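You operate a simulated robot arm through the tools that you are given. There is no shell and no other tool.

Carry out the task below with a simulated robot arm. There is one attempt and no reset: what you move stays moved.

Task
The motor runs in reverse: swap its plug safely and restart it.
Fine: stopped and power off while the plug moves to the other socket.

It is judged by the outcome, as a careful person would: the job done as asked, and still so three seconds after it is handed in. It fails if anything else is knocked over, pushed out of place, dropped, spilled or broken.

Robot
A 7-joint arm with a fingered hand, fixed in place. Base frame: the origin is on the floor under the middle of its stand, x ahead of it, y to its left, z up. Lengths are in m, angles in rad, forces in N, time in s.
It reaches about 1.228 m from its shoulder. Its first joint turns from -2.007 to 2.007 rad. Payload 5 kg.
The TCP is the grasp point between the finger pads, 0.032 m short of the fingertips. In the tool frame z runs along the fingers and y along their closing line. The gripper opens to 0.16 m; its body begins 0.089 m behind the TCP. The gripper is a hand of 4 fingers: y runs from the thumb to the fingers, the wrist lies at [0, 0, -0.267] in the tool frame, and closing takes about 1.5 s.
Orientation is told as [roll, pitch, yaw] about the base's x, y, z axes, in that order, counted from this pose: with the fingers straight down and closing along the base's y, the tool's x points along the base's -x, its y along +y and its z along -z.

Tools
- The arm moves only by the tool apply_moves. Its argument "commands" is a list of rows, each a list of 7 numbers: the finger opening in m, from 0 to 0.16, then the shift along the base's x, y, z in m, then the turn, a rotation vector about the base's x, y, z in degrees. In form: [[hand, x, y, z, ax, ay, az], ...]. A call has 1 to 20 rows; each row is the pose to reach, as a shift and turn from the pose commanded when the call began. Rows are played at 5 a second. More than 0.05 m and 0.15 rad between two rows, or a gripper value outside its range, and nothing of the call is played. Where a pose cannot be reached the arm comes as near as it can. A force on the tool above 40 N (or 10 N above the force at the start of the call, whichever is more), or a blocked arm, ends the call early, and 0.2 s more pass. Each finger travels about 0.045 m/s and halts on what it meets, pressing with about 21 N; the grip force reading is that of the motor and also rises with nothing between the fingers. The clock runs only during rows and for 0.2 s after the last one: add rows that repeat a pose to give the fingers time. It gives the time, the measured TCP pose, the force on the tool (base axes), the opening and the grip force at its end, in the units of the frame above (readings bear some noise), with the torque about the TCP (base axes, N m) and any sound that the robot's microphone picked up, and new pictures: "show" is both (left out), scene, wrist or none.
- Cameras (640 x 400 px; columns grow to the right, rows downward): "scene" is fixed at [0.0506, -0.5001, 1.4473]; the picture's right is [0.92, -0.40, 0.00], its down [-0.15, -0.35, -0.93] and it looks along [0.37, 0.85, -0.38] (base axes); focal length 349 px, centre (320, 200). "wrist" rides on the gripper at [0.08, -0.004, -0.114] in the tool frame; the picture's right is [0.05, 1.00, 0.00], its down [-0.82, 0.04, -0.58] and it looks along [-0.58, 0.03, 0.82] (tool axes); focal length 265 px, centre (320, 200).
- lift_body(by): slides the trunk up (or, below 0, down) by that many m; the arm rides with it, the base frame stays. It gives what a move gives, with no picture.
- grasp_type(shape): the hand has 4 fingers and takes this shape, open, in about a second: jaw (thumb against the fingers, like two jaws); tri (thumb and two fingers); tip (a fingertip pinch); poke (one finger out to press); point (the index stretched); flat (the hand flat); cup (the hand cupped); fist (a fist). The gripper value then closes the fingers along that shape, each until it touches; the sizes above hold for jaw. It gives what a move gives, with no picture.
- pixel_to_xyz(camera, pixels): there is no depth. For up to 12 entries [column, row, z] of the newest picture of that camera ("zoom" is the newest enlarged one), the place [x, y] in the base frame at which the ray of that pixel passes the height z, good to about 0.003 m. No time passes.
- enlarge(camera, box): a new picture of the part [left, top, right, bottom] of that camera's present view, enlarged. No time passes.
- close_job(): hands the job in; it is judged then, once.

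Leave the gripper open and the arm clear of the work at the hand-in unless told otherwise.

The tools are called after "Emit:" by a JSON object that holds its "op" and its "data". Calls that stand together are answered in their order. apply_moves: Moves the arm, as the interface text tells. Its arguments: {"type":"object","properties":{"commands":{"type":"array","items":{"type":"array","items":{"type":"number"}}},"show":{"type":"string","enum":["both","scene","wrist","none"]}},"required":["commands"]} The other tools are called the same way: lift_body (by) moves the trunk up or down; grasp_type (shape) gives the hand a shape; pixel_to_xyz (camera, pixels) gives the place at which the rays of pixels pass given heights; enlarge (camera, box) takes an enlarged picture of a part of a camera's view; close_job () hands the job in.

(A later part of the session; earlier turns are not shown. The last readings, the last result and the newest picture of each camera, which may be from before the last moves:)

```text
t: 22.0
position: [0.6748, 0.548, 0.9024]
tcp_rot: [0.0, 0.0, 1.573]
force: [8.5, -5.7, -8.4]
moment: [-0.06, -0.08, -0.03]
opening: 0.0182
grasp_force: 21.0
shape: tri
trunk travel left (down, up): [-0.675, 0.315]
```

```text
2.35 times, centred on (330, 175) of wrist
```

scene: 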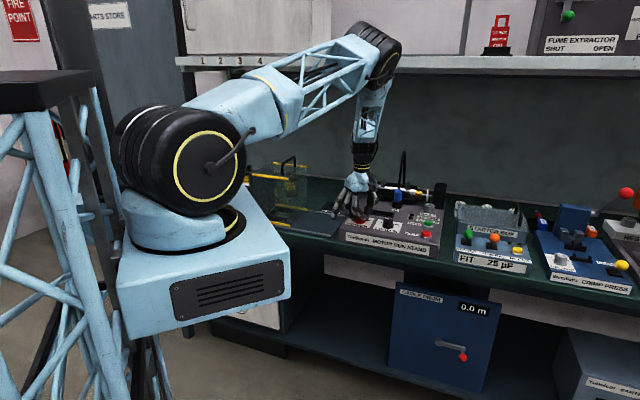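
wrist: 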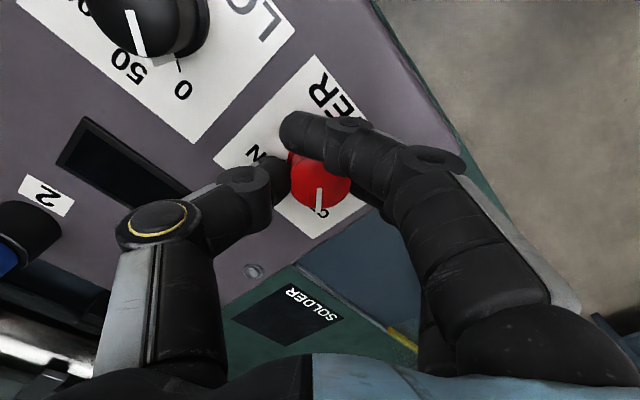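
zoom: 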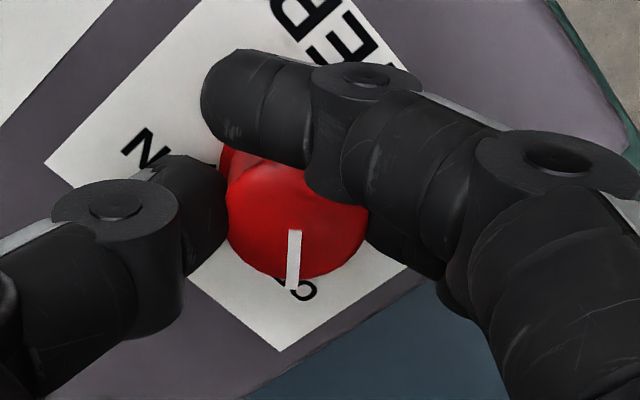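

The pointer is at OFF and everything is dark. I'll release the knob, rise and check.

Emit:
{"op": "apply_moves", "data": {"commands": [[0.04, 0, 0, 0, 0, 0, 0], [0.06, 0, 0, 0, 0, 0, 0], [0.08, 0, 0, 0, 0, 0, 0], [0.09, 0, 0, 0, 0, 0, 0], [0.09, 0, 0, 0, 0, 0, 0], [0.09, 0, 0, 0.04, 0, 0, 0], [0.09, 0, 0, 0.08, 0, 0, 0], [0.09, -0.02, -0.02, 0.12, 0, 0, -7.5], [0.09, -0.04, -0.04, 0.15, 0, 0, -15], [0.09, -0.05, -0.06, 0.16, 0, 0, -22.5], [0.09, -0.06, -0.08, 0.16, 0, 0, -30], [0.09, -0.06, -0.1, 0.16, 0, 0, -37.5], [0.09, -0.06, -0.12, 0.16, 0, 0, -45], [0.09, -0.06, -0.12, 0.16, 0, 0, -45]], "show": "both"}}

Emit:
{"op": "enlarge", "data": {"camera": "scene", "box": [330, 150, 460, 260]}}

Emit:
{"op": "enlarge", "data": {"camera": "wrist", "box": [200, 130, 440, 330]}}

```text
t: 25.0
position: [0.6137, 0.4282, 1.0648]
tcp_rot: [0.001, 0.0, 0.786]
force: [-0.9, 0.0, -0.2]
moment: [0.01, 0.02, 0.01]
opening: 0.0893
grasp_force: 0.0
shape: tri
trunk travel left (down, up): [-0.675, 0.315]
```

scene: 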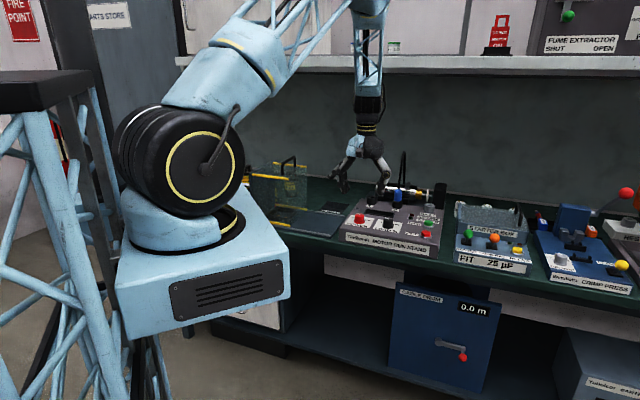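
wrist: 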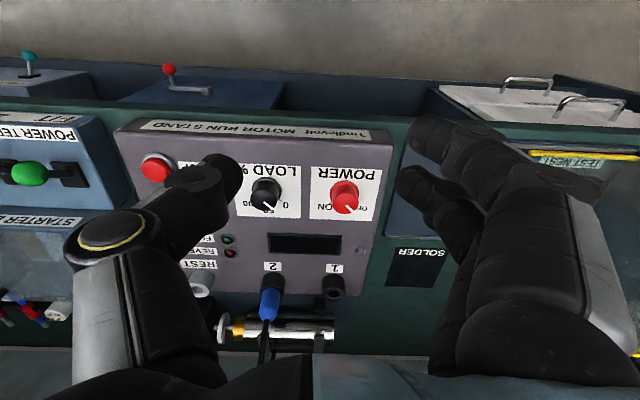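

```text
3.64 times, centred on (395, 205) of scene
```

zoom: 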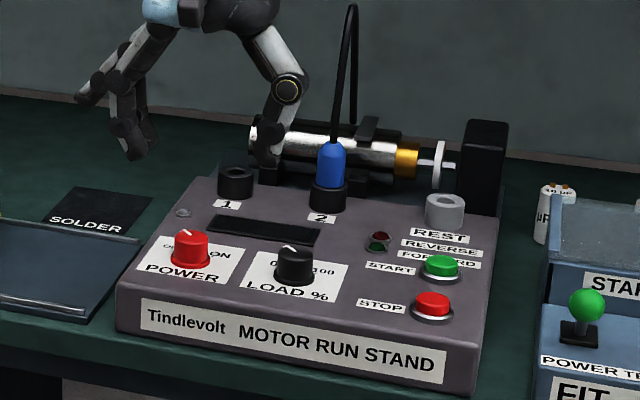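

```text
2.00 times, centred on (320, 230) of wrist
```

zoom: 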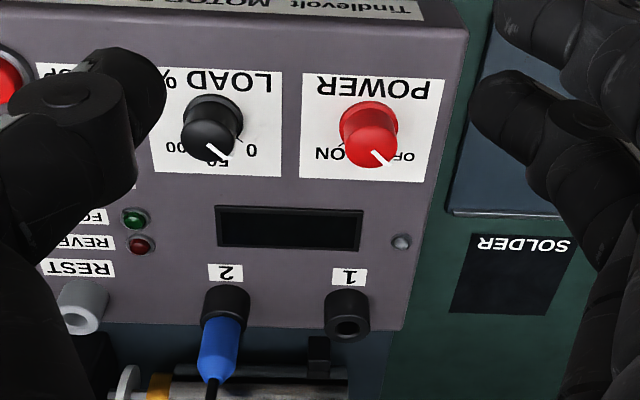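

POWER is at OFF, and the lamp and display are dark. Next comes the plug. Its cable rises from its top and arcs backwards, so I'd like to grip the blue body with the hand tilted, clear of the cable. First I'll see what the "tip" shape looks like.

Emit:
{"op": "grasp_type", "data": {"shape": "tip"}}

Emit:
{"op": "apply_moves", "data": {"commands": [[0.08, 0, 0, 0, 0, 0, 0], [0.06, 0, 0, 0, 0, 0, 0], [0.06, 0, 0, 0, 0, 0, 0], [0.06, 0, 0, 0, 0, 0, 0]], "show": "both"}}

Emit:
{"op": "enlarge", "data": {"camera": "scene", "box": [320, 120, 420, 220]}}

```text
t: 25.9
position: [0.6127, 0.4279, 1.063]
tcp_rot: [0.0, -0.001, 0.785]
force: [0.2, 0.9, -0.8]
moment: [0.04, 0.01, -0.01]
opening: 0.1599
grasp_force: 0.0
shape: tip
trunk travel left (down, up): [-0.675, 0.315]
```

```text
t: 26.9
position: [0.6131, 0.4282, 1.0631]
tcp_rot: [0.001, 0.0, 0.787]
force: [-0.5, 0.3, 0.5]
moment: [0.04, 0.0, -0.01]
opening: 0.0739
grasp_force: 0.1
shape: tip
trunk travel left (down, up): [-0.675, 0.315]
```

scene: 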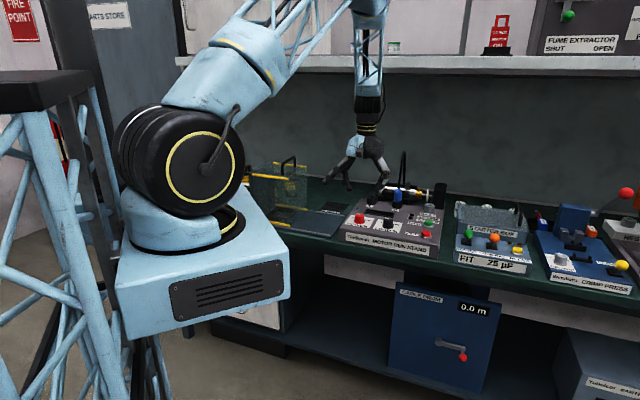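
wrist: 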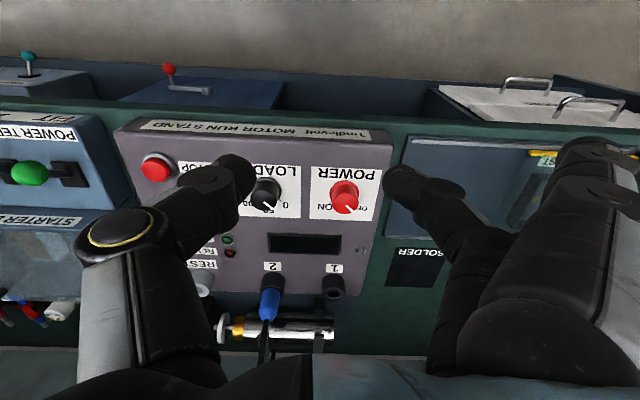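

```text
4.00 times, centred on (370, 170) of scene
```

zoom: 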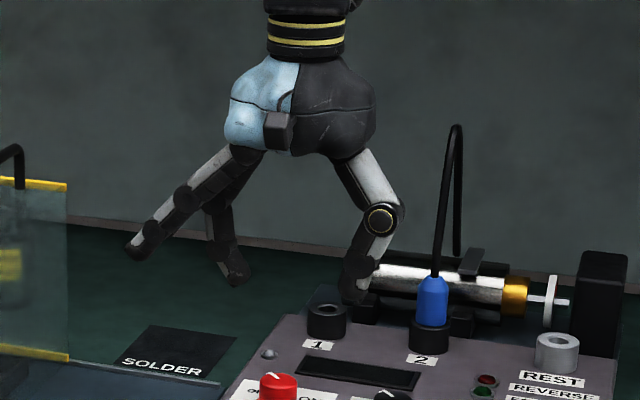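

"tip" pinches with the thumb and middle finger only, leaving the other fingers spread out of the way, which suits the plug. I'll enlarge the sockets for precise positions.

Emit:
{"op": "enlarge", "data": {"camera": "wrist", "box": [190, 245, 370, 355]}}

Emit:
{"op": "enlarge", "data": {"camera": "scene", "box": [365, 150, 445, 220]}}

```text
3.56 times, centred on (280, 300) of wrist
```

zoom: 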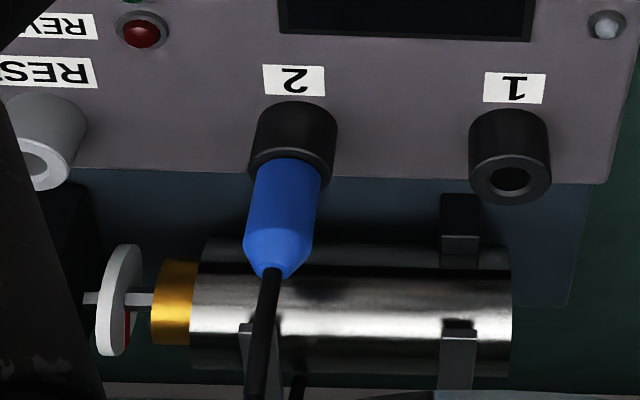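

```text
5.71 times, centred on (405, 185) of scene
```

zoom: 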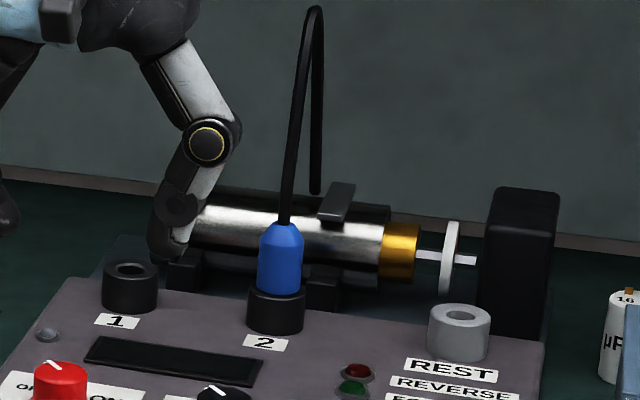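

Emit:
{"op": "pixel_to_xyz", "data": {"camera": "wrist", "pixels": [[333.4, 294.4, 0.88], [333.4, 294.4, 0.9], [271.6, 292.4, 0.88], [271.6, 292.4, 0.9], [202.8, 290.2, 0.88], [202.8, 290.2, 0.9], [266.5, 320.2, 0.92], [266.5, 320.2, 0.96]]}}

Emit:
{"op": "pixel_to_xyz", "data": {"camera": "scene", "pixels": [[371.9, 197.3, 0.88], [371.9, 197.3, 0.9], [397.3, 201.1, 0.88], [397.3, 201.1, 0.9], [429.5, 205.1, 0.88], [429.5, 205.1, 0.9], [398.5, 189.6, 0.92], [398.5, 189.6, 0.96]]}}

```text
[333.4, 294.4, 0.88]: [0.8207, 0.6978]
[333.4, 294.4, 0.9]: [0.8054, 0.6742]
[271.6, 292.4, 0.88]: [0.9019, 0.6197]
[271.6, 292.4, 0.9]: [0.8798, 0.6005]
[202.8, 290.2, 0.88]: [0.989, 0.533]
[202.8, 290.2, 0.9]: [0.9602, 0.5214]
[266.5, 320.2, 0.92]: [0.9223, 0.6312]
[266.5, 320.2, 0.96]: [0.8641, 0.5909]
```

```text
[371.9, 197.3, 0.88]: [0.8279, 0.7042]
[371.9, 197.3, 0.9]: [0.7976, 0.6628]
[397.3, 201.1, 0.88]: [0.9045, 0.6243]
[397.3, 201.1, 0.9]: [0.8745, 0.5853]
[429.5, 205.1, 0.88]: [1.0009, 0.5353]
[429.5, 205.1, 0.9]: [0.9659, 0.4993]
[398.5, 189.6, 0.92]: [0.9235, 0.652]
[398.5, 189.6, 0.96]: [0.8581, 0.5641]
```

Refined: socket 1 (0.8145, 0.688, top 0.887), socket 2 and plug axis (0.8975, 0.6145), plug top about 0.937, plug about 0.032 wide. I'll tilt the hand 40° (fingers forward-down) and go to a pre-grasp point 0.13 m back along the fingers from the grasp.

Emit:
{"op": "apply_moves", "data": {"commands": [[0.07, 0.0275, 0.015, -0.005, 3.54, -3.54, 0], [0.07, 0.055, 0.0305, -0.01, 7.07, -7.07, 0], [0.07, 0.0825, 0.0458, -0.015, 10.6, -10.6, 0], [0.07, 0.11, 0.061, -0.02, 14.14, -14.14, 0], [0.07, 0.1375, 0.0763, -0.025, 17.68, -17.68, 0], [0.07, 0.165, 0.0915, -0.03, 21.2, -21.2, 0], [0.07, 0.1925, 0.107, -0.035, 24.75, -24.75, 0], [0.07, 0.22, 0.122, -0.039, 28.28, -28.28, 0], [0.07, 0.22, 0.122, -0.039, 28.28, -28.28, 0]], "show": "both"}}

Emit:
{"op": "enlarge", "data": {"camera": "scene", "box": [350, 130, 450, 230]}}

Emit:
{"op": "enlarge", "data": {"camera": "wrist", "box": [220, 130, 460, 290]}}

```text
t: 28.9
position: [0.8341, 0.5504, 1.0265]
tcp_rot: [0.0, -0.699, 0.785]
force: [1.2, -0.1, 0.2]
moment: [0.02, -0.01, 0.0]
opening: 0.0709
grasp_force: 0.1
shape: tip
trunk travel left (down, up): [-0.675, 0.315]
```

scene: 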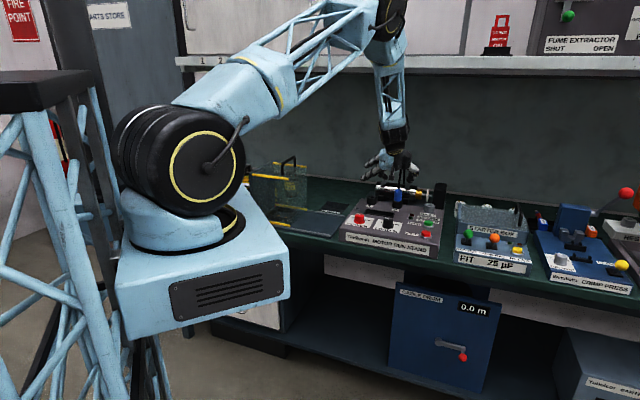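
wrist: 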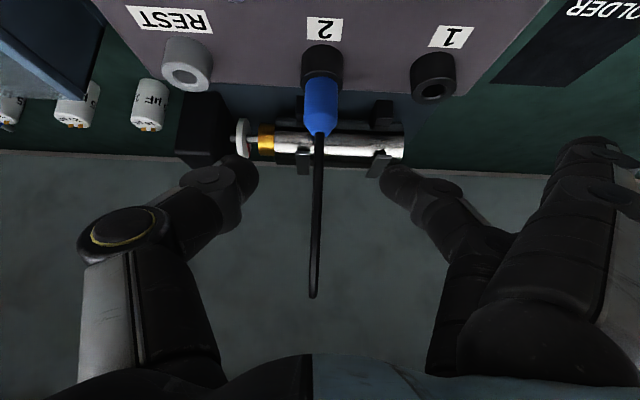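

```text
4.00 times, centred on (400, 180) of scene
```

zoom: 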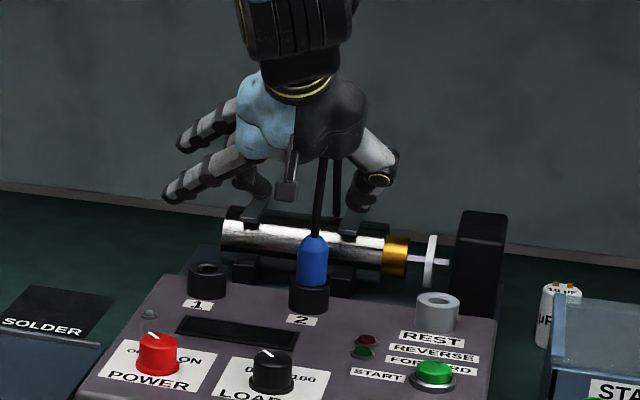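

```text
2.50 times, centred on (340, 210) of wrist
```

zoom: 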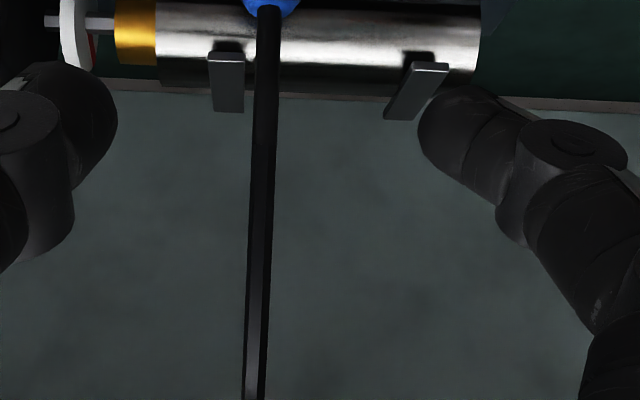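

Plug and cable lie centred between thumb (245, 170) and middle finger (390, 175). I'll enlarge the socket row for another position fix from this angle.

Emit:
{"op": "enlarge", "data": {"camera": "wrist", "box": [150, 20, 480, 160]}}

Emit:
{"op": "enlarge", "data": {"camera": "scene", "box": [365, 170, 445, 220]}}

```text
1.94 times, centred on (315, 90) of wrist
```

zoom: 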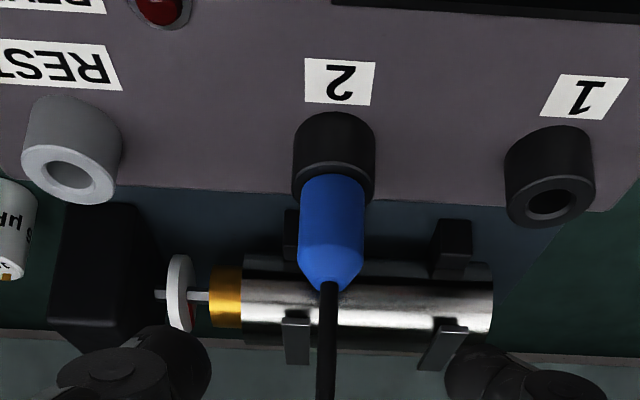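

```text
8.00 times, centred on (405, 195) of scene
```

zoom: 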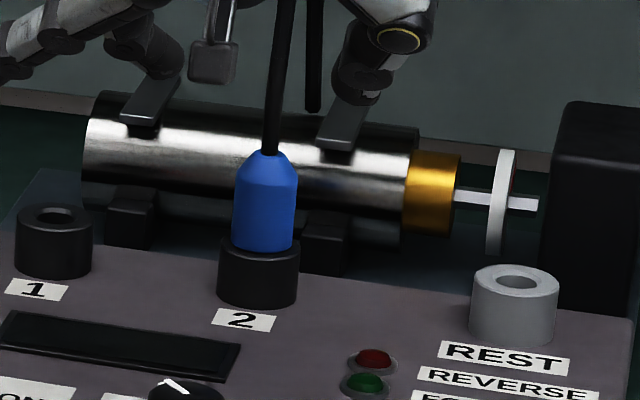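

Emit:
{"op": "pixel_to_xyz", "data": {"camera": "wrist", "pixels": [[433.6, 90, 0.88], [433.6, 90, 0.9], [321.7, 78.7, 0.88], [321.7, 78.7, 0.9], [185.1, 77.1, 0.88], [185.1, 77.1, 0.9], [319.6, 132.8, 0.92], [319.6, 132.8, 0.95]]}}

Emit:
{"op": "pixel_to_xyz", "data": {"camera": "scene", "pixels": [[371.6, 197.1, 0.88], [371.6, 197.1, 0.9], [397.4, 200.75, 0.88], [397.4, 200.75, 0.9], [429.4, 205.25, 0.88], [429.4, 205.25, 0.9], [399, 189.25, 0.92], [399, 189.25, 0.95]]}}

```text
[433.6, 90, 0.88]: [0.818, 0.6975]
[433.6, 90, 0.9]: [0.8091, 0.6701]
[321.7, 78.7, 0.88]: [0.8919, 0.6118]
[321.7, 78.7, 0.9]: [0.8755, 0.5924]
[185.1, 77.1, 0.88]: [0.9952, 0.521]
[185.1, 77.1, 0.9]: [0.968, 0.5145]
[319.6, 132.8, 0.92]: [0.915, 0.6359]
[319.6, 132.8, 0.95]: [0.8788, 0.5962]
```

```text
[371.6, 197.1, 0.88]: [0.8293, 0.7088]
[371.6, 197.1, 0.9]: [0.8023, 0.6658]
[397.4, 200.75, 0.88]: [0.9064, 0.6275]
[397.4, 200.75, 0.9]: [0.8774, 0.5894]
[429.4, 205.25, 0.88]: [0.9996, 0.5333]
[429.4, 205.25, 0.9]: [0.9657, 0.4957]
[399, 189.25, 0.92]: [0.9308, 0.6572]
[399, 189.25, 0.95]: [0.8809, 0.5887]
```

Combining all views, the plug axis is at (0.892, 0.611) with its top at 0.940. I'll advance along the fingers most of the way, stopping about 0.03 m short to check.

Emit:
{"op": "apply_moves", "data": {"commands": [[0.07, 0.01, 0.01, -0.02, 0, 0, 0], [0.07, 0.02, 0.021, -0.04, 0, 0, 0], [0.07, 0.03, 0.032, -0.06, 0, 0, 0], [0.07, 0.038, 0.041, -0.078, 0, 0, 0], [0.07, 0.038, 0.041, -0.078, 0, 0, 0]], "show": "both"}}

Emit:
{"op": "enlarge", "data": {"camera": "scene", "box": [350, 140, 450, 220]}}

Emit:
{"op": "enlarge", "data": {"camera": "wrist", "box": [200, 80, 440, 240]}}

```text
t: 30.1
position: [0.8713, 0.5922, 0.9459]
tcp_rot: [0.0, -0.698, 0.785]
force: [0.3, -0.6, 1.1]
moment: [0.01, 0.03, 0.02]
opening: 0.0706
grasp_force: 0.0
shape: tip
trunk travel left (down, up): [-0.675, 0.315]
```

scene: 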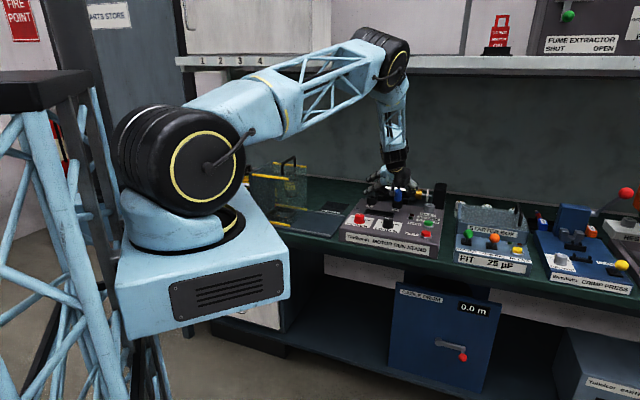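
wrist: 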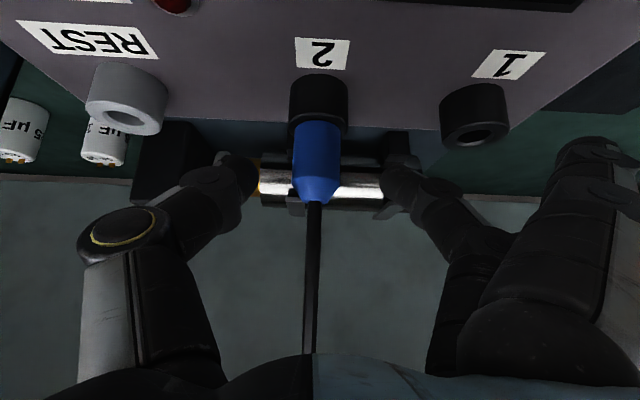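

```text
5.00 times, centred on (400, 180) of scene
```

zoom: 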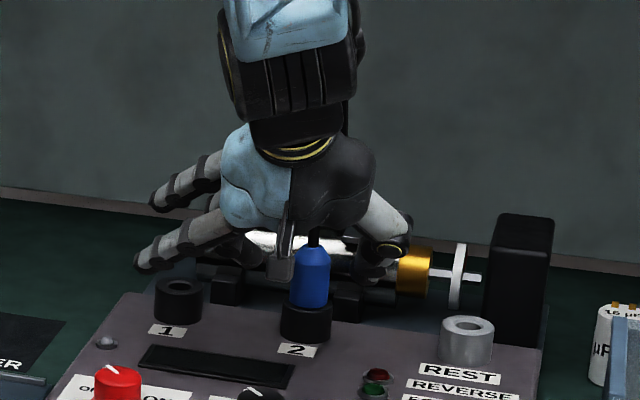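

```text
2.50 times, centred on (320, 160) of wrist
```

zoom: 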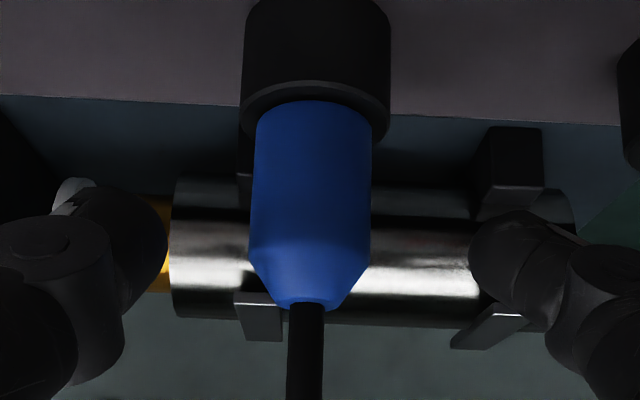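

Emit:
{"op": "pixel_to_xyz", "data": {"camera": "wrist", "pixels": [[314.8, 201.2, 0.935], [314.8, 201.2, 0.94], [314.8, 201.2, 0.945], [317.6, 128, 0.887], [480, 133, 0.887], [138, 121, 0.887]]}}

Emit:
{"op": "pixel_to_xyz", "data": {"camera": "scene", "pixels": [[398.8, 189.2, 0.935], [398.8, 189.2, 0.94], [398.8, 189.2, 0.945], [371.8, 197.2, 0.887], [429.4, 205.2, 0.887], [397.3, 201.2, 0.887]]}}

```text
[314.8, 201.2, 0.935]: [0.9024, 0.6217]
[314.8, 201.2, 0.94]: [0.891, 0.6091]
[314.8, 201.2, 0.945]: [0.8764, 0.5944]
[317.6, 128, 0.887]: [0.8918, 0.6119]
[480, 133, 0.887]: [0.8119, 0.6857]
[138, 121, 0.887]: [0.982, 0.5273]
```

```text
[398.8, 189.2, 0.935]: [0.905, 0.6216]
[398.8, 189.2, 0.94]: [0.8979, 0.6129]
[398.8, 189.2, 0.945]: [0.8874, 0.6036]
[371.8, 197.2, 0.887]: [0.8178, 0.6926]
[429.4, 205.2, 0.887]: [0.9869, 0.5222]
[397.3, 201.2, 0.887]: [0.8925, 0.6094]
```

The plug axis (0.892, 0.611) is confirmed from both cameras. I'll move the last bit to TCP (0.886, 0.606, 0.924), then close gently.

Emit:
{"op": "apply_moves", "data": {"commands": [[0.07, 0.005, 0.005, -0.008, 0, 0, 0], [0.07, 0.01, 0.009, -0.016, 0, 0, 0], [0.07, 0.0145, 0.0135, -0.022, 0, 0, 0], [0.07, 0.0145, 0.0135, -0.022, 0, 0, 0]], "show": "both"}}

Emit:
{"op": "enlarge", "data": {"camera": "wrist", "box": [200, 100, 440, 260]}}

Emit:
{"op": "enlarge", "data": {"camera": "scene", "box": [360, 150, 440, 220]}}

```text
t: 31.1
position: [0.8872, 0.6063, 0.923]
tcp_rot: [-0.001, -0.696, 0.786]
force: [0.1, 0.0, 0.1]
moment: [0.01, -0.04, 0.0]
opening: 0.0707
grasp_force: 0.1
shape: tip
trunk travel left (down, up): [-0.675, 0.315]
```

scene: 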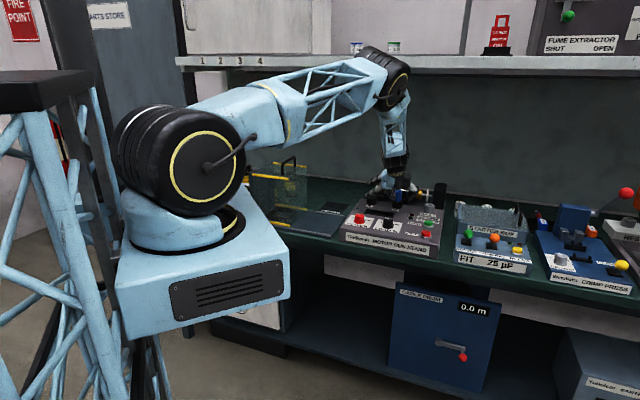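
wrist: 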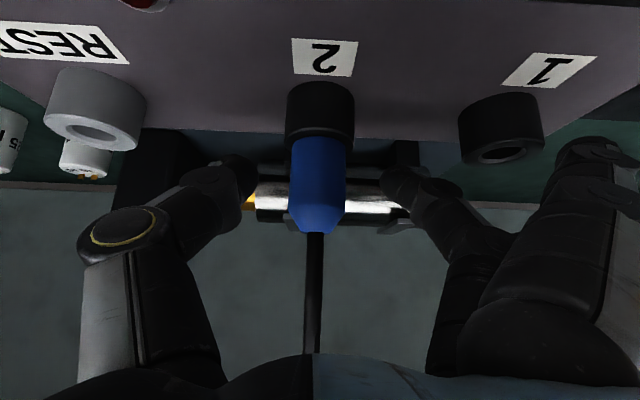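

```text
2.50 times, centred on (320, 180) of wrist
```

zoom: 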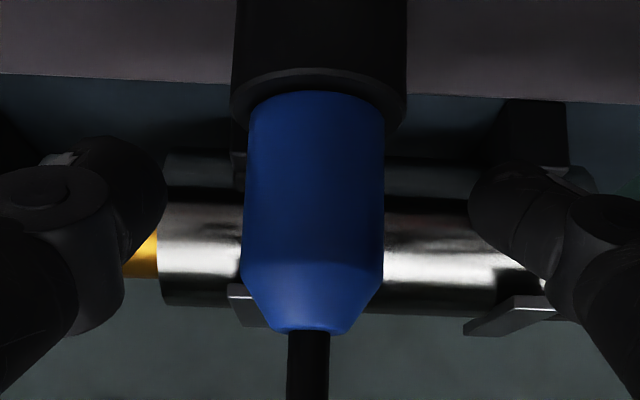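

```text
5.71 times, centred on (400, 185) of scene
```

zoom: 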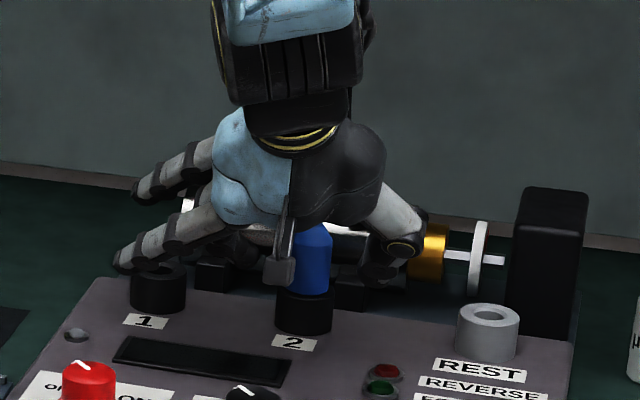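

The fingertips straddle the middle of the blue body with no contact force. Now I'll close on it.

Emit:
{"op": "apply_moves", "data": {"commands": [[0.06, 0, 0, 0, 0, 0, 0], [0.05, 0, 0, 0, 0, 0, 0], [0.04, 0, 0, 0, 0, 0, 0], [0.03, 0, 0, 0, 0, 0, 0], [0.02, 0, 0, 0, 0, 0, 0], [0.015, 0, 0, 0, 0, 0, 0], [0.015, 0, 0, 0, 0, 0, 0], [0.015, 0, 0, 0, 0, 0, 0]], "show": "both"}}

Emit:
{"op": "enlarge", "data": {"camera": "wrist", "box": [200, 100, 440, 260]}}

Emit:
{"op": "enlarge", "data": {"camera": "scene", "box": [360, 150, 440, 220]}}

```text
t: 32.9
position: [0.8879, 0.6055, 0.9236]
tcp_rot: [0.0, -0.699, 0.785]
force: [-0.1, -0.8, -0.4]
moment: [0.03, 0.03, 0.03]
opening: 0.0252
grasp_force: 21.2
shape: tip
trunk travel left (down, up): [-0.675, 0.315]
```

scene: 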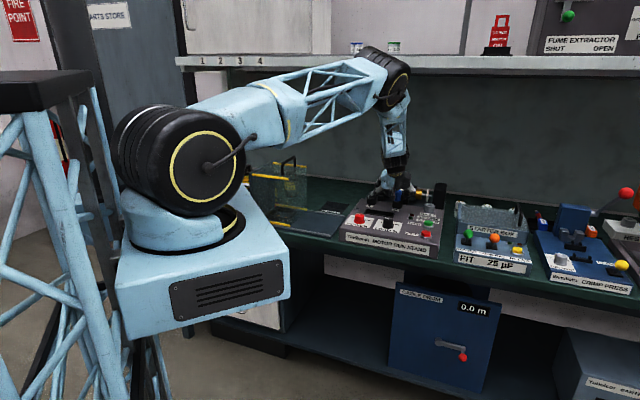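
wrist: 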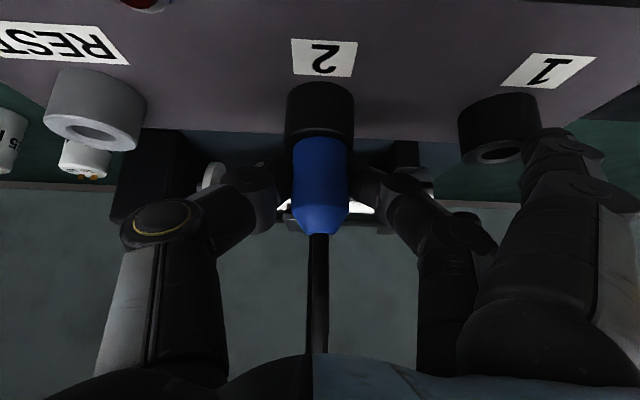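

```text
2.50 times, centred on (320, 180) of wrist
```

zoom: 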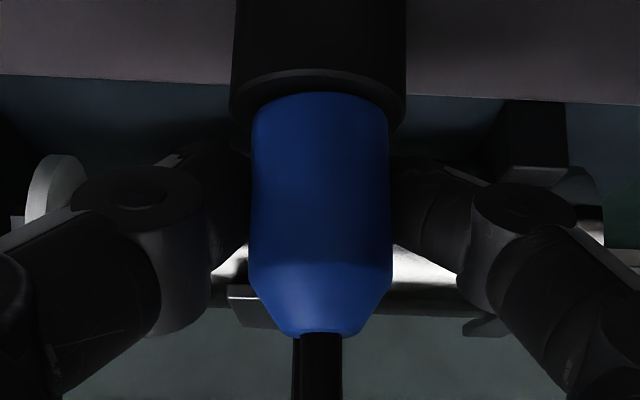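

```text
5.71 times, centred on (400, 185) of scene
```

zoom: 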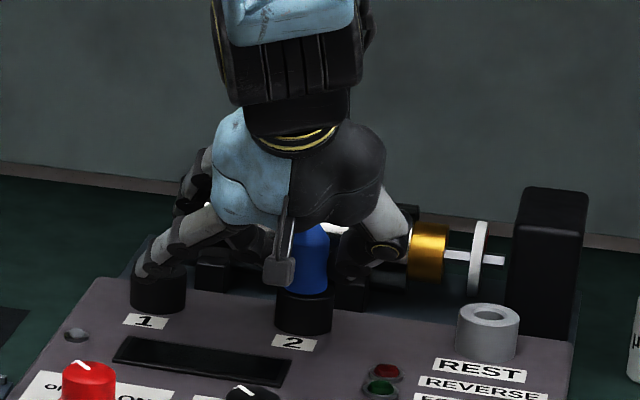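

The plug is gripped at 21 N. I'll pull straight up slowly.

Emit:
{"op": "apply_moves", "data": {"commands": [[0.015, 0, 0, 0.008, 0, 0, 0], [0.015, 0, 0, 0.016, 0, 0, 0], [0.015, 0, 0, 0.024, 0, 0, 0], [0.015, 0, 0, 0.032, 0, 0, 0], [0.015, 0, 0, 0.04, 0, 0, 0], [0.015, 0, 0, 0.05, 0, 0, 0], [0.015, 0, 0, 0.06, 0, 0, 0], [0.015, 0, 0, 0.06, 0, 0, 0]], "show": "both"}}

Emit:
{"op": "enlarge", "data": {"camera": "wrist", "box": [200, 100, 440, 260]}}

Emit:
{"op": "enlarge", "data": {"camera": "scene", "box": [360, 140, 440, 220]}}

```text
t: 34.7
position: [0.8875, 0.6055, 0.9845]
tcp_rot: [0.0, -0.698, 0.786]
force: [0.3, -0.5, -0.2]
moment: [0.01, -0.04, -0.01]
opening: 0.0249
grasp_force: 20.9
shape: tip
trunk travel left (down, up): [-0.675, 0.315]
```

scene: 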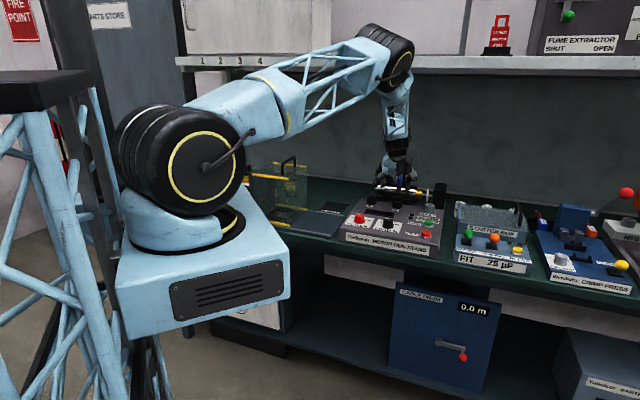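
wrist: 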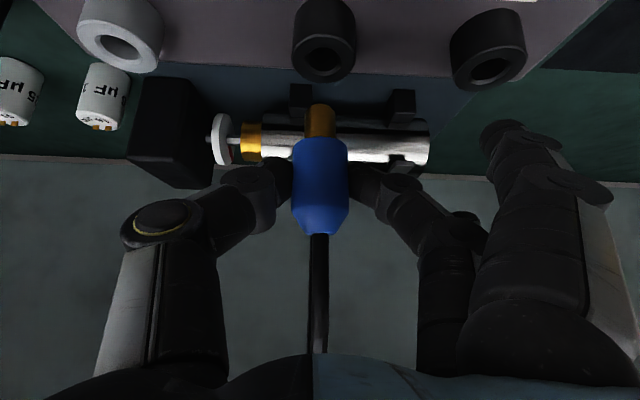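

```text
2.50 times, centred on (320, 180) of wrist
```

zoom: 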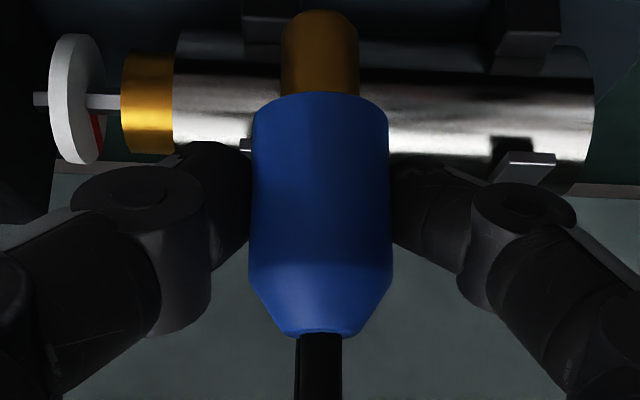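

```text
5.00 times, centred on (400, 180) of scene
```

zoom: 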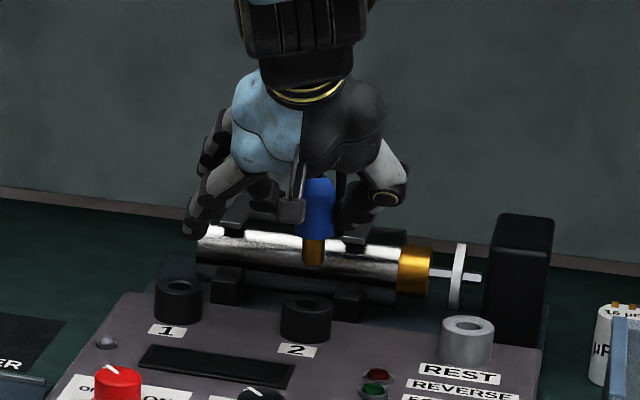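

The plug is out cleanly and still upright in the grip, with its brass stem visible. Now both socket holes can be seen, so I'll measure the exact offset from socket 2 to socket 1.

Emit:
{"op": "enlarge", "data": {"camera": "scene", "box": [365, 185, 435, 220]}}

Emit:
{"op": "enlarge", "data": {"camera": "wrist", "box": [60, 0, 540, 140]}}

```text
9.14 times, centred on (400, 202) of scene
```

zoom: 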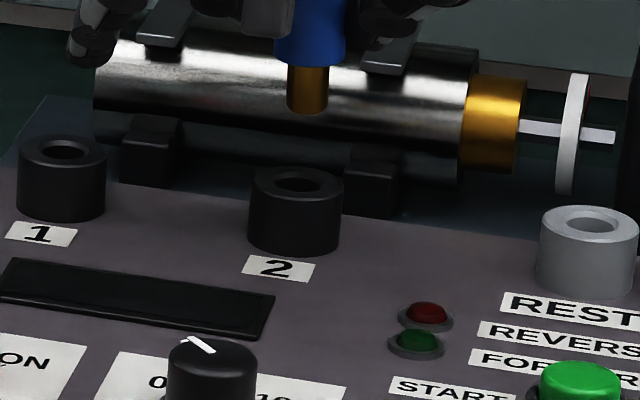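

```text
1.33 times, centred on (300, 70) of wrist
```

zoom: 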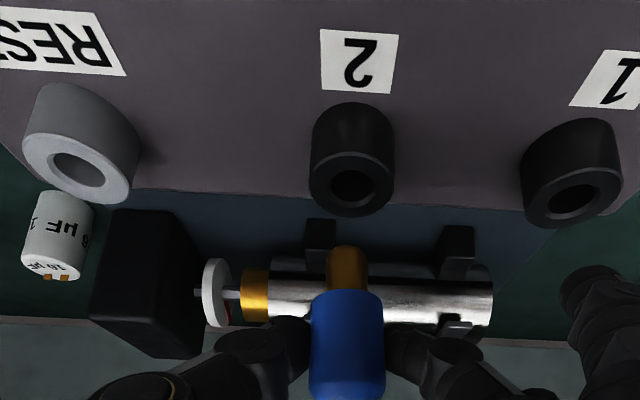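

Emit:
{"op": "pixel_to_xyz", "data": {"camera": "scene", "pixels": [[371.77, 196.75, 0.887], [397.37, 200.25, 0.887], [429.2, 204.4, 0.887]]}}

Emit:
{"op": "pixel_to_xyz", "data": {"camera": "wrist", "pixels": [[490.2, 66.2, 0.887], [324.8, 60.2, 0.887], [118, 45.9, 0.887]]}}

Emit:
{"op": "enlarge", "data": {"camera": "wrist", "box": [280, 0, 540, 120]}}

```text
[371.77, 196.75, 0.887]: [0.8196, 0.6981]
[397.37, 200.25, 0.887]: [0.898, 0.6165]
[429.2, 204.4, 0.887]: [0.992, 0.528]
```

```text
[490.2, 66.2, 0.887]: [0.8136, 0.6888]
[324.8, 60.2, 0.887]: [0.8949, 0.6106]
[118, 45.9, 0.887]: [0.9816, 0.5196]
```

```text
2.46 times, centred on (410, 60) of wrist
```

zoom: 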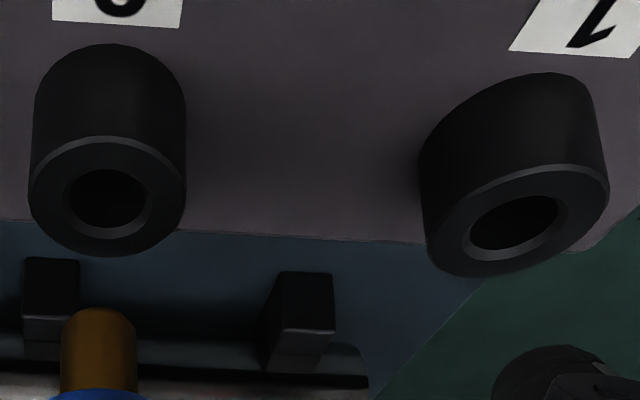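

The stand is squarely at 45° with the socket spacing about 0.11 m, so the shift is about (-0.0785, +0.0785). I'll carry the plug across at this height (stem bottom about 0.927, sockets' tops 0.887).

Emit:
{"op": "apply_moves", "data": {"commands": [[0.015, -0.01, 0.01, 0.005, 0, 0, 0], [0.015, -0.025, 0.025, 0.005, 0, 0, 0], [0.015, -0.04, 0.04, 0.005, 0, 0, 0], [0.015, -0.055, 0.055, 0.005, 0, 0, 0], [0.015, -0.068, 0.068, 0.0, 0, 0, 0], [0.015, -0.0785, 0.0785, -0.005, 0, 0, 0], [0.015, -0.0785, 0.0785, -0.01, 0, 0, 0], [0.015, -0.0785, 0.0785, -0.01, 0, 0, 0]], "show": "both"}}

Emit:
{"op": "enlarge", "data": {"camera": "scene", "box": [345, 175, 415, 215]}}

Emit:
{"op": "enlarge", "data": {"camera": "wrist", "box": [200, 0, 440, 150]}}

```text
t: 36.5
position: [0.8071, 0.6835, 0.9739]
tcp_rot: [0.0, -0.697, 0.785]
force: [0.9, -0.3, -0.5]
moment: [-0.03, 0.01, 0.0]
opening: 0.0249
grasp_force: 21.2
shape: tip
trunk travel left (down, up): [-0.675, 0.315]
```

scene: 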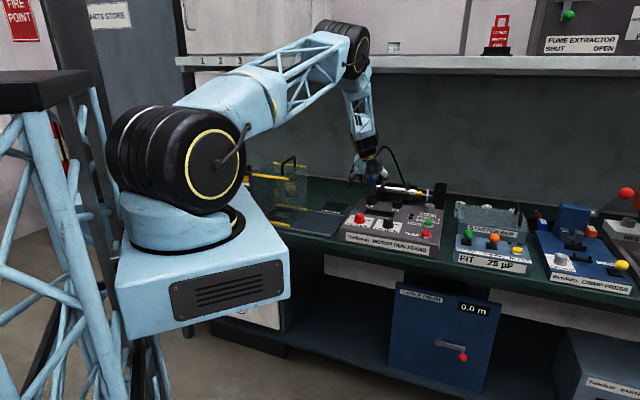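
wrist: 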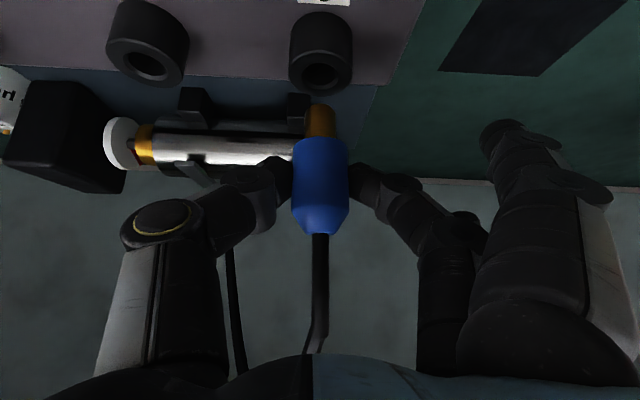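

```text
9.14 times, centred on (380, 195) of scene
```

zoom: 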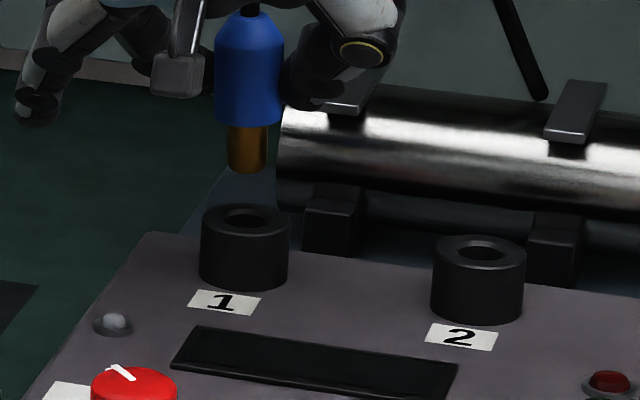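

```text
2.67 times, centred on (320, 75) of wrist
```

zoom: 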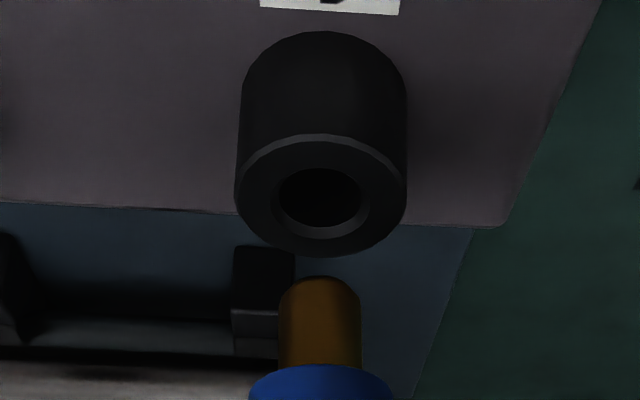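

Emit:
{"op": "pixel_to_xyz", "data": {"camera": "wrist", "pixels": [[320.4, 74.3, 0.887], [321, 73.5, 0.887], [319.9, 115.5, 0.917], [319.9, 115.5, 0.922]]}}

Emit:
{"op": "pixel_to_xyz", "data": {"camera": "scene", "pixels": [[371.7, 196.9, 0.887], [372.1, 191.9, 0.917]]}}

```text
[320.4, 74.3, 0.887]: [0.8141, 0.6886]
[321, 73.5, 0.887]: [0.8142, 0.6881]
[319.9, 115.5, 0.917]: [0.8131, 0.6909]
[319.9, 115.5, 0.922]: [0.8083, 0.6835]
```

```text
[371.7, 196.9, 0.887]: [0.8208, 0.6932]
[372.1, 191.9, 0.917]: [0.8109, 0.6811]
```

Socket 1's hole reads (0.8141, 0.6886) against the plug axis at about (0.8148, 0.688): within 1 mm, and the scene view agrees sideways. I'll lower the plug gently, first until the stem enters the hole.

Emit:
{"op": "apply_moves", "data": {"commands": [[0.015, 0.0005, -0.0005, -0.008, 0, 0, 0], [0.015, 0.0005, -0.0005, -0.016, 0, 0, 0], [0.015, 0.0005, -0.0005, -0.022, 0, 0, 0], [0.015, 0.0005, -0.0005, -0.026, 0, 0, 0], [0.015, 0.0005, -0.0005, -0.03, 0, 0, 0], [0.015, 0.0005, -0.0005, -0.034, 0, 0, 0], [0.015, 0.0005, -0.0005, -0.034, 0, 0, 0]], "show": "both"}}

Emit:
{"op": "enlarge", "data": {"camera": "scene", "box": [345, 175, 415, 215]}}

Emit:
{"op": "enlarge", "data": {"camera": "wrist", "box": [200, 30, 440, 180]}}

```text
t: 38.1
position: [0.8071, 0.6832, 0.94]
tcp_rot: [-0.002, -0.697, 0.785]
force: [-0.1, -0.1, -0.6]
moment: [0.0, 0.02, 0.04]
opening: 0.025
grasp_force: 20.8
shape: tip
trunk travel left (down, up): [-0.675, 0.315]
```

scene: 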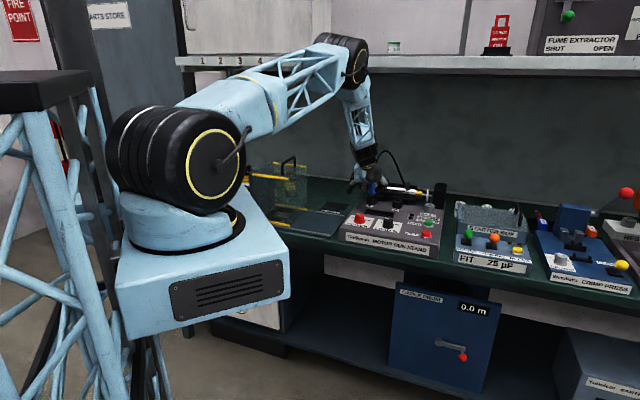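
wrist: 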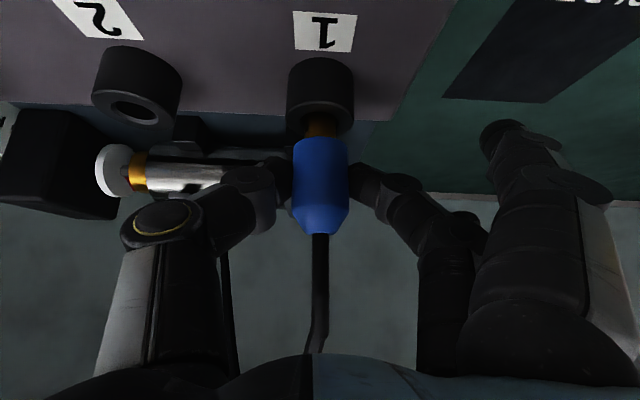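

```text
9.14 times, centred on (380, 195) of scene
```

zoom: 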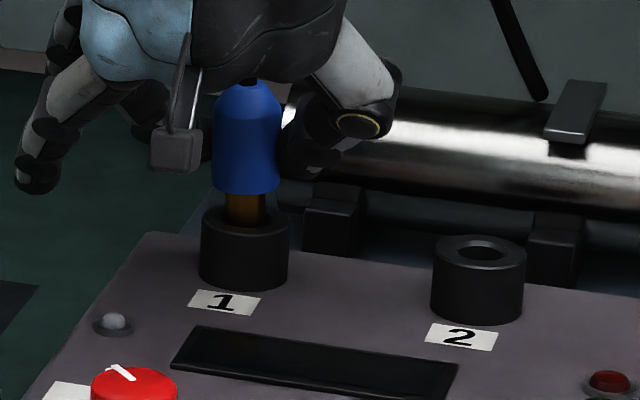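

```text
2.67 times, centred on (320, 105) of wrist
```

zoom: 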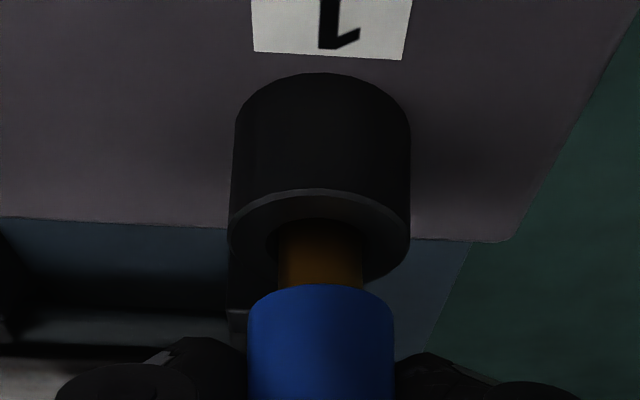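

The stem is in the hole with no contact force. I'll continue down to full insertion (the same depth as before).

Emit:
{"op": "apply_moves", "data": {"commands": [[0.015, 0, 0, -0.004, 0, 0, 0], [0.015, 0, 0, -0.008, 0, 0, 0], [0.015, 0, 0, -0.012, 0, 0, 0], [0.015, 0, 0, -0.015, 0, 0, 0], [0.015, 0, 0, -0.017, 0, 0, 0], [0.015, 0, 0, -0.018, 0, 0, 0]], "show": "both"}}

Emit:
{"op": "enlarge", "data": {"camera": "scene", "box": [345, 175, 415, 215]}}

Emit:
{"op": "enlarge", "data": {"camera": "wrist", "box": [200, 50, 440, 200]}}

```text
t: 39.5
position: [0.8086, 0.6837, 0.9237]
tcp_rot: [0.0, -0.7, 0.785]
force: [1.0, 0.5, 6.7]
moment: [0.05, -0.08, 0.01]
opening: 0.0252
grasp_force: 21.5
shape: tip
trunk travel left (down, up): [-0.675, 0.315]
```

scene: 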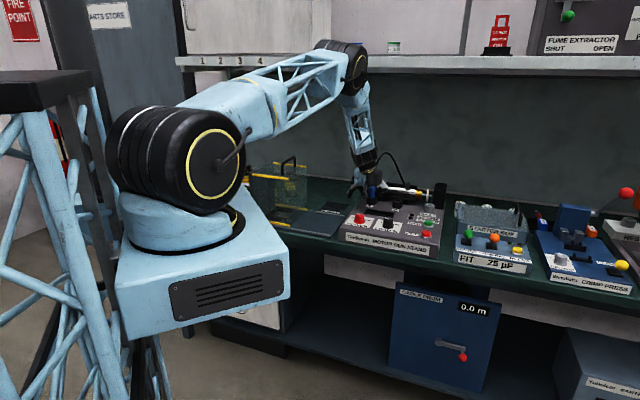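
wrist: 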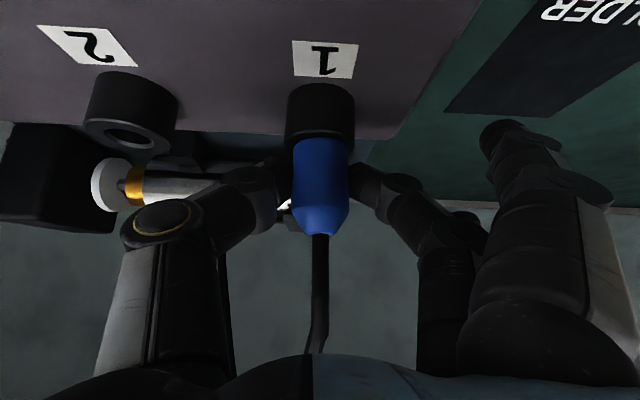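

```text
9.14 times, centred on (380, 195) of scene
```

zoom: 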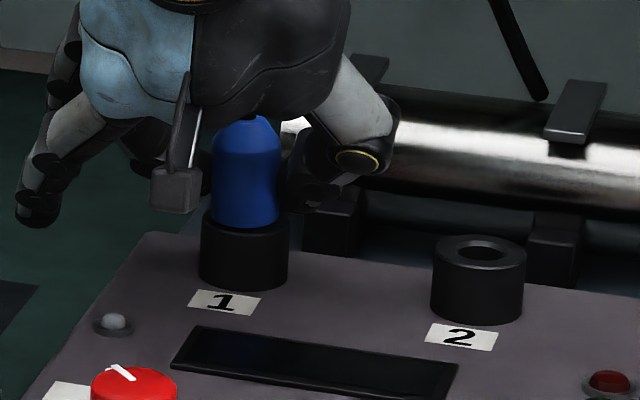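

```text
2.67 times, centred on (320, 125) of wrist
```

zoom: 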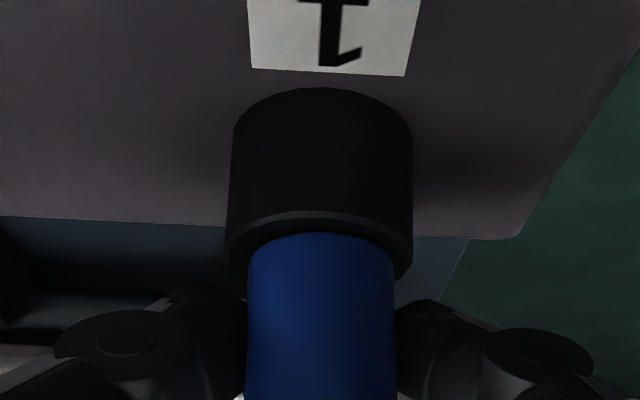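

There is 6.7 N of upward reaction at exactly the original depth (0.9237), so the plug is seated in socket 1. I'll open and withdraw back along the fingers.

Emit:
{"op": "apply_moves", "data": {"commands": [[0.03, 0, 0, 0.0, 0, 0, 0], [0.045, 0, 0, 0, 0, 0, 0], [0.06, 0, 0, 0, 0, 0, 0], [0.07, 0, 0, 0, 0, 0, 0], [0.07, 0, 0, 0, 0, 0, 0], [0.07, 0, 0, 0, 0, 0, 0]], "show": "both"}}

Emit:
{"op": "enlarge", "data": {"camera": "wrist", "box": [200, 80, 440, 240]}}

```text
t: 40.9
position: [0.809, 0.6844, 0.9235]
tcp_rot: [-0.002, -0.697, 0.787]
force: [-0.3, -0.7, 0.9]
moment: [0.0, 0.01, 0.04]
opening: 0.0692
grasp_force: 0.0
shape: tip
trunk travel left (down, up): [-0.675, 0.315]
```

scene: 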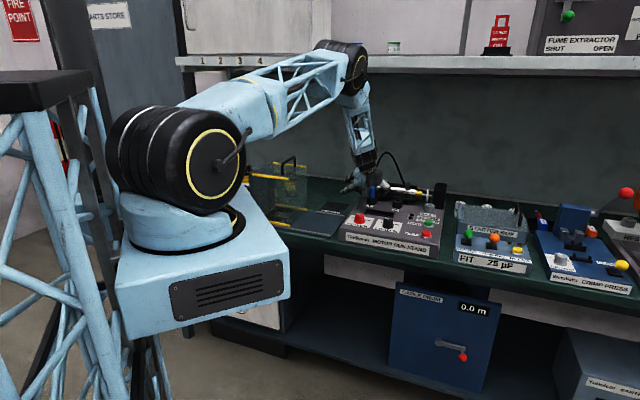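
wrist: 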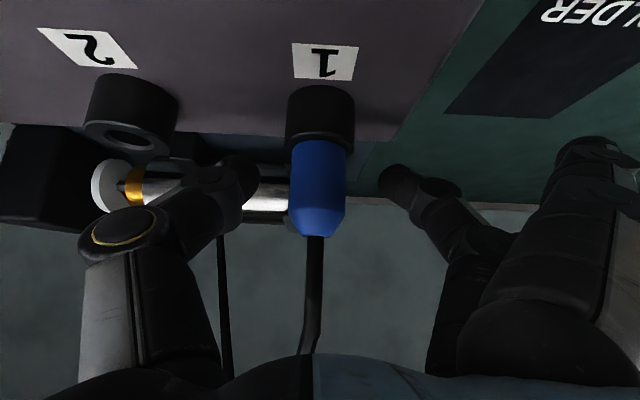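

```text
2.50 times, centred on (320, 160) of wrist
```

zoom: 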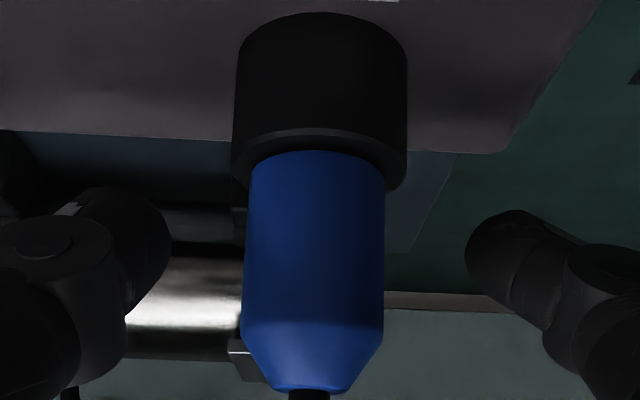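

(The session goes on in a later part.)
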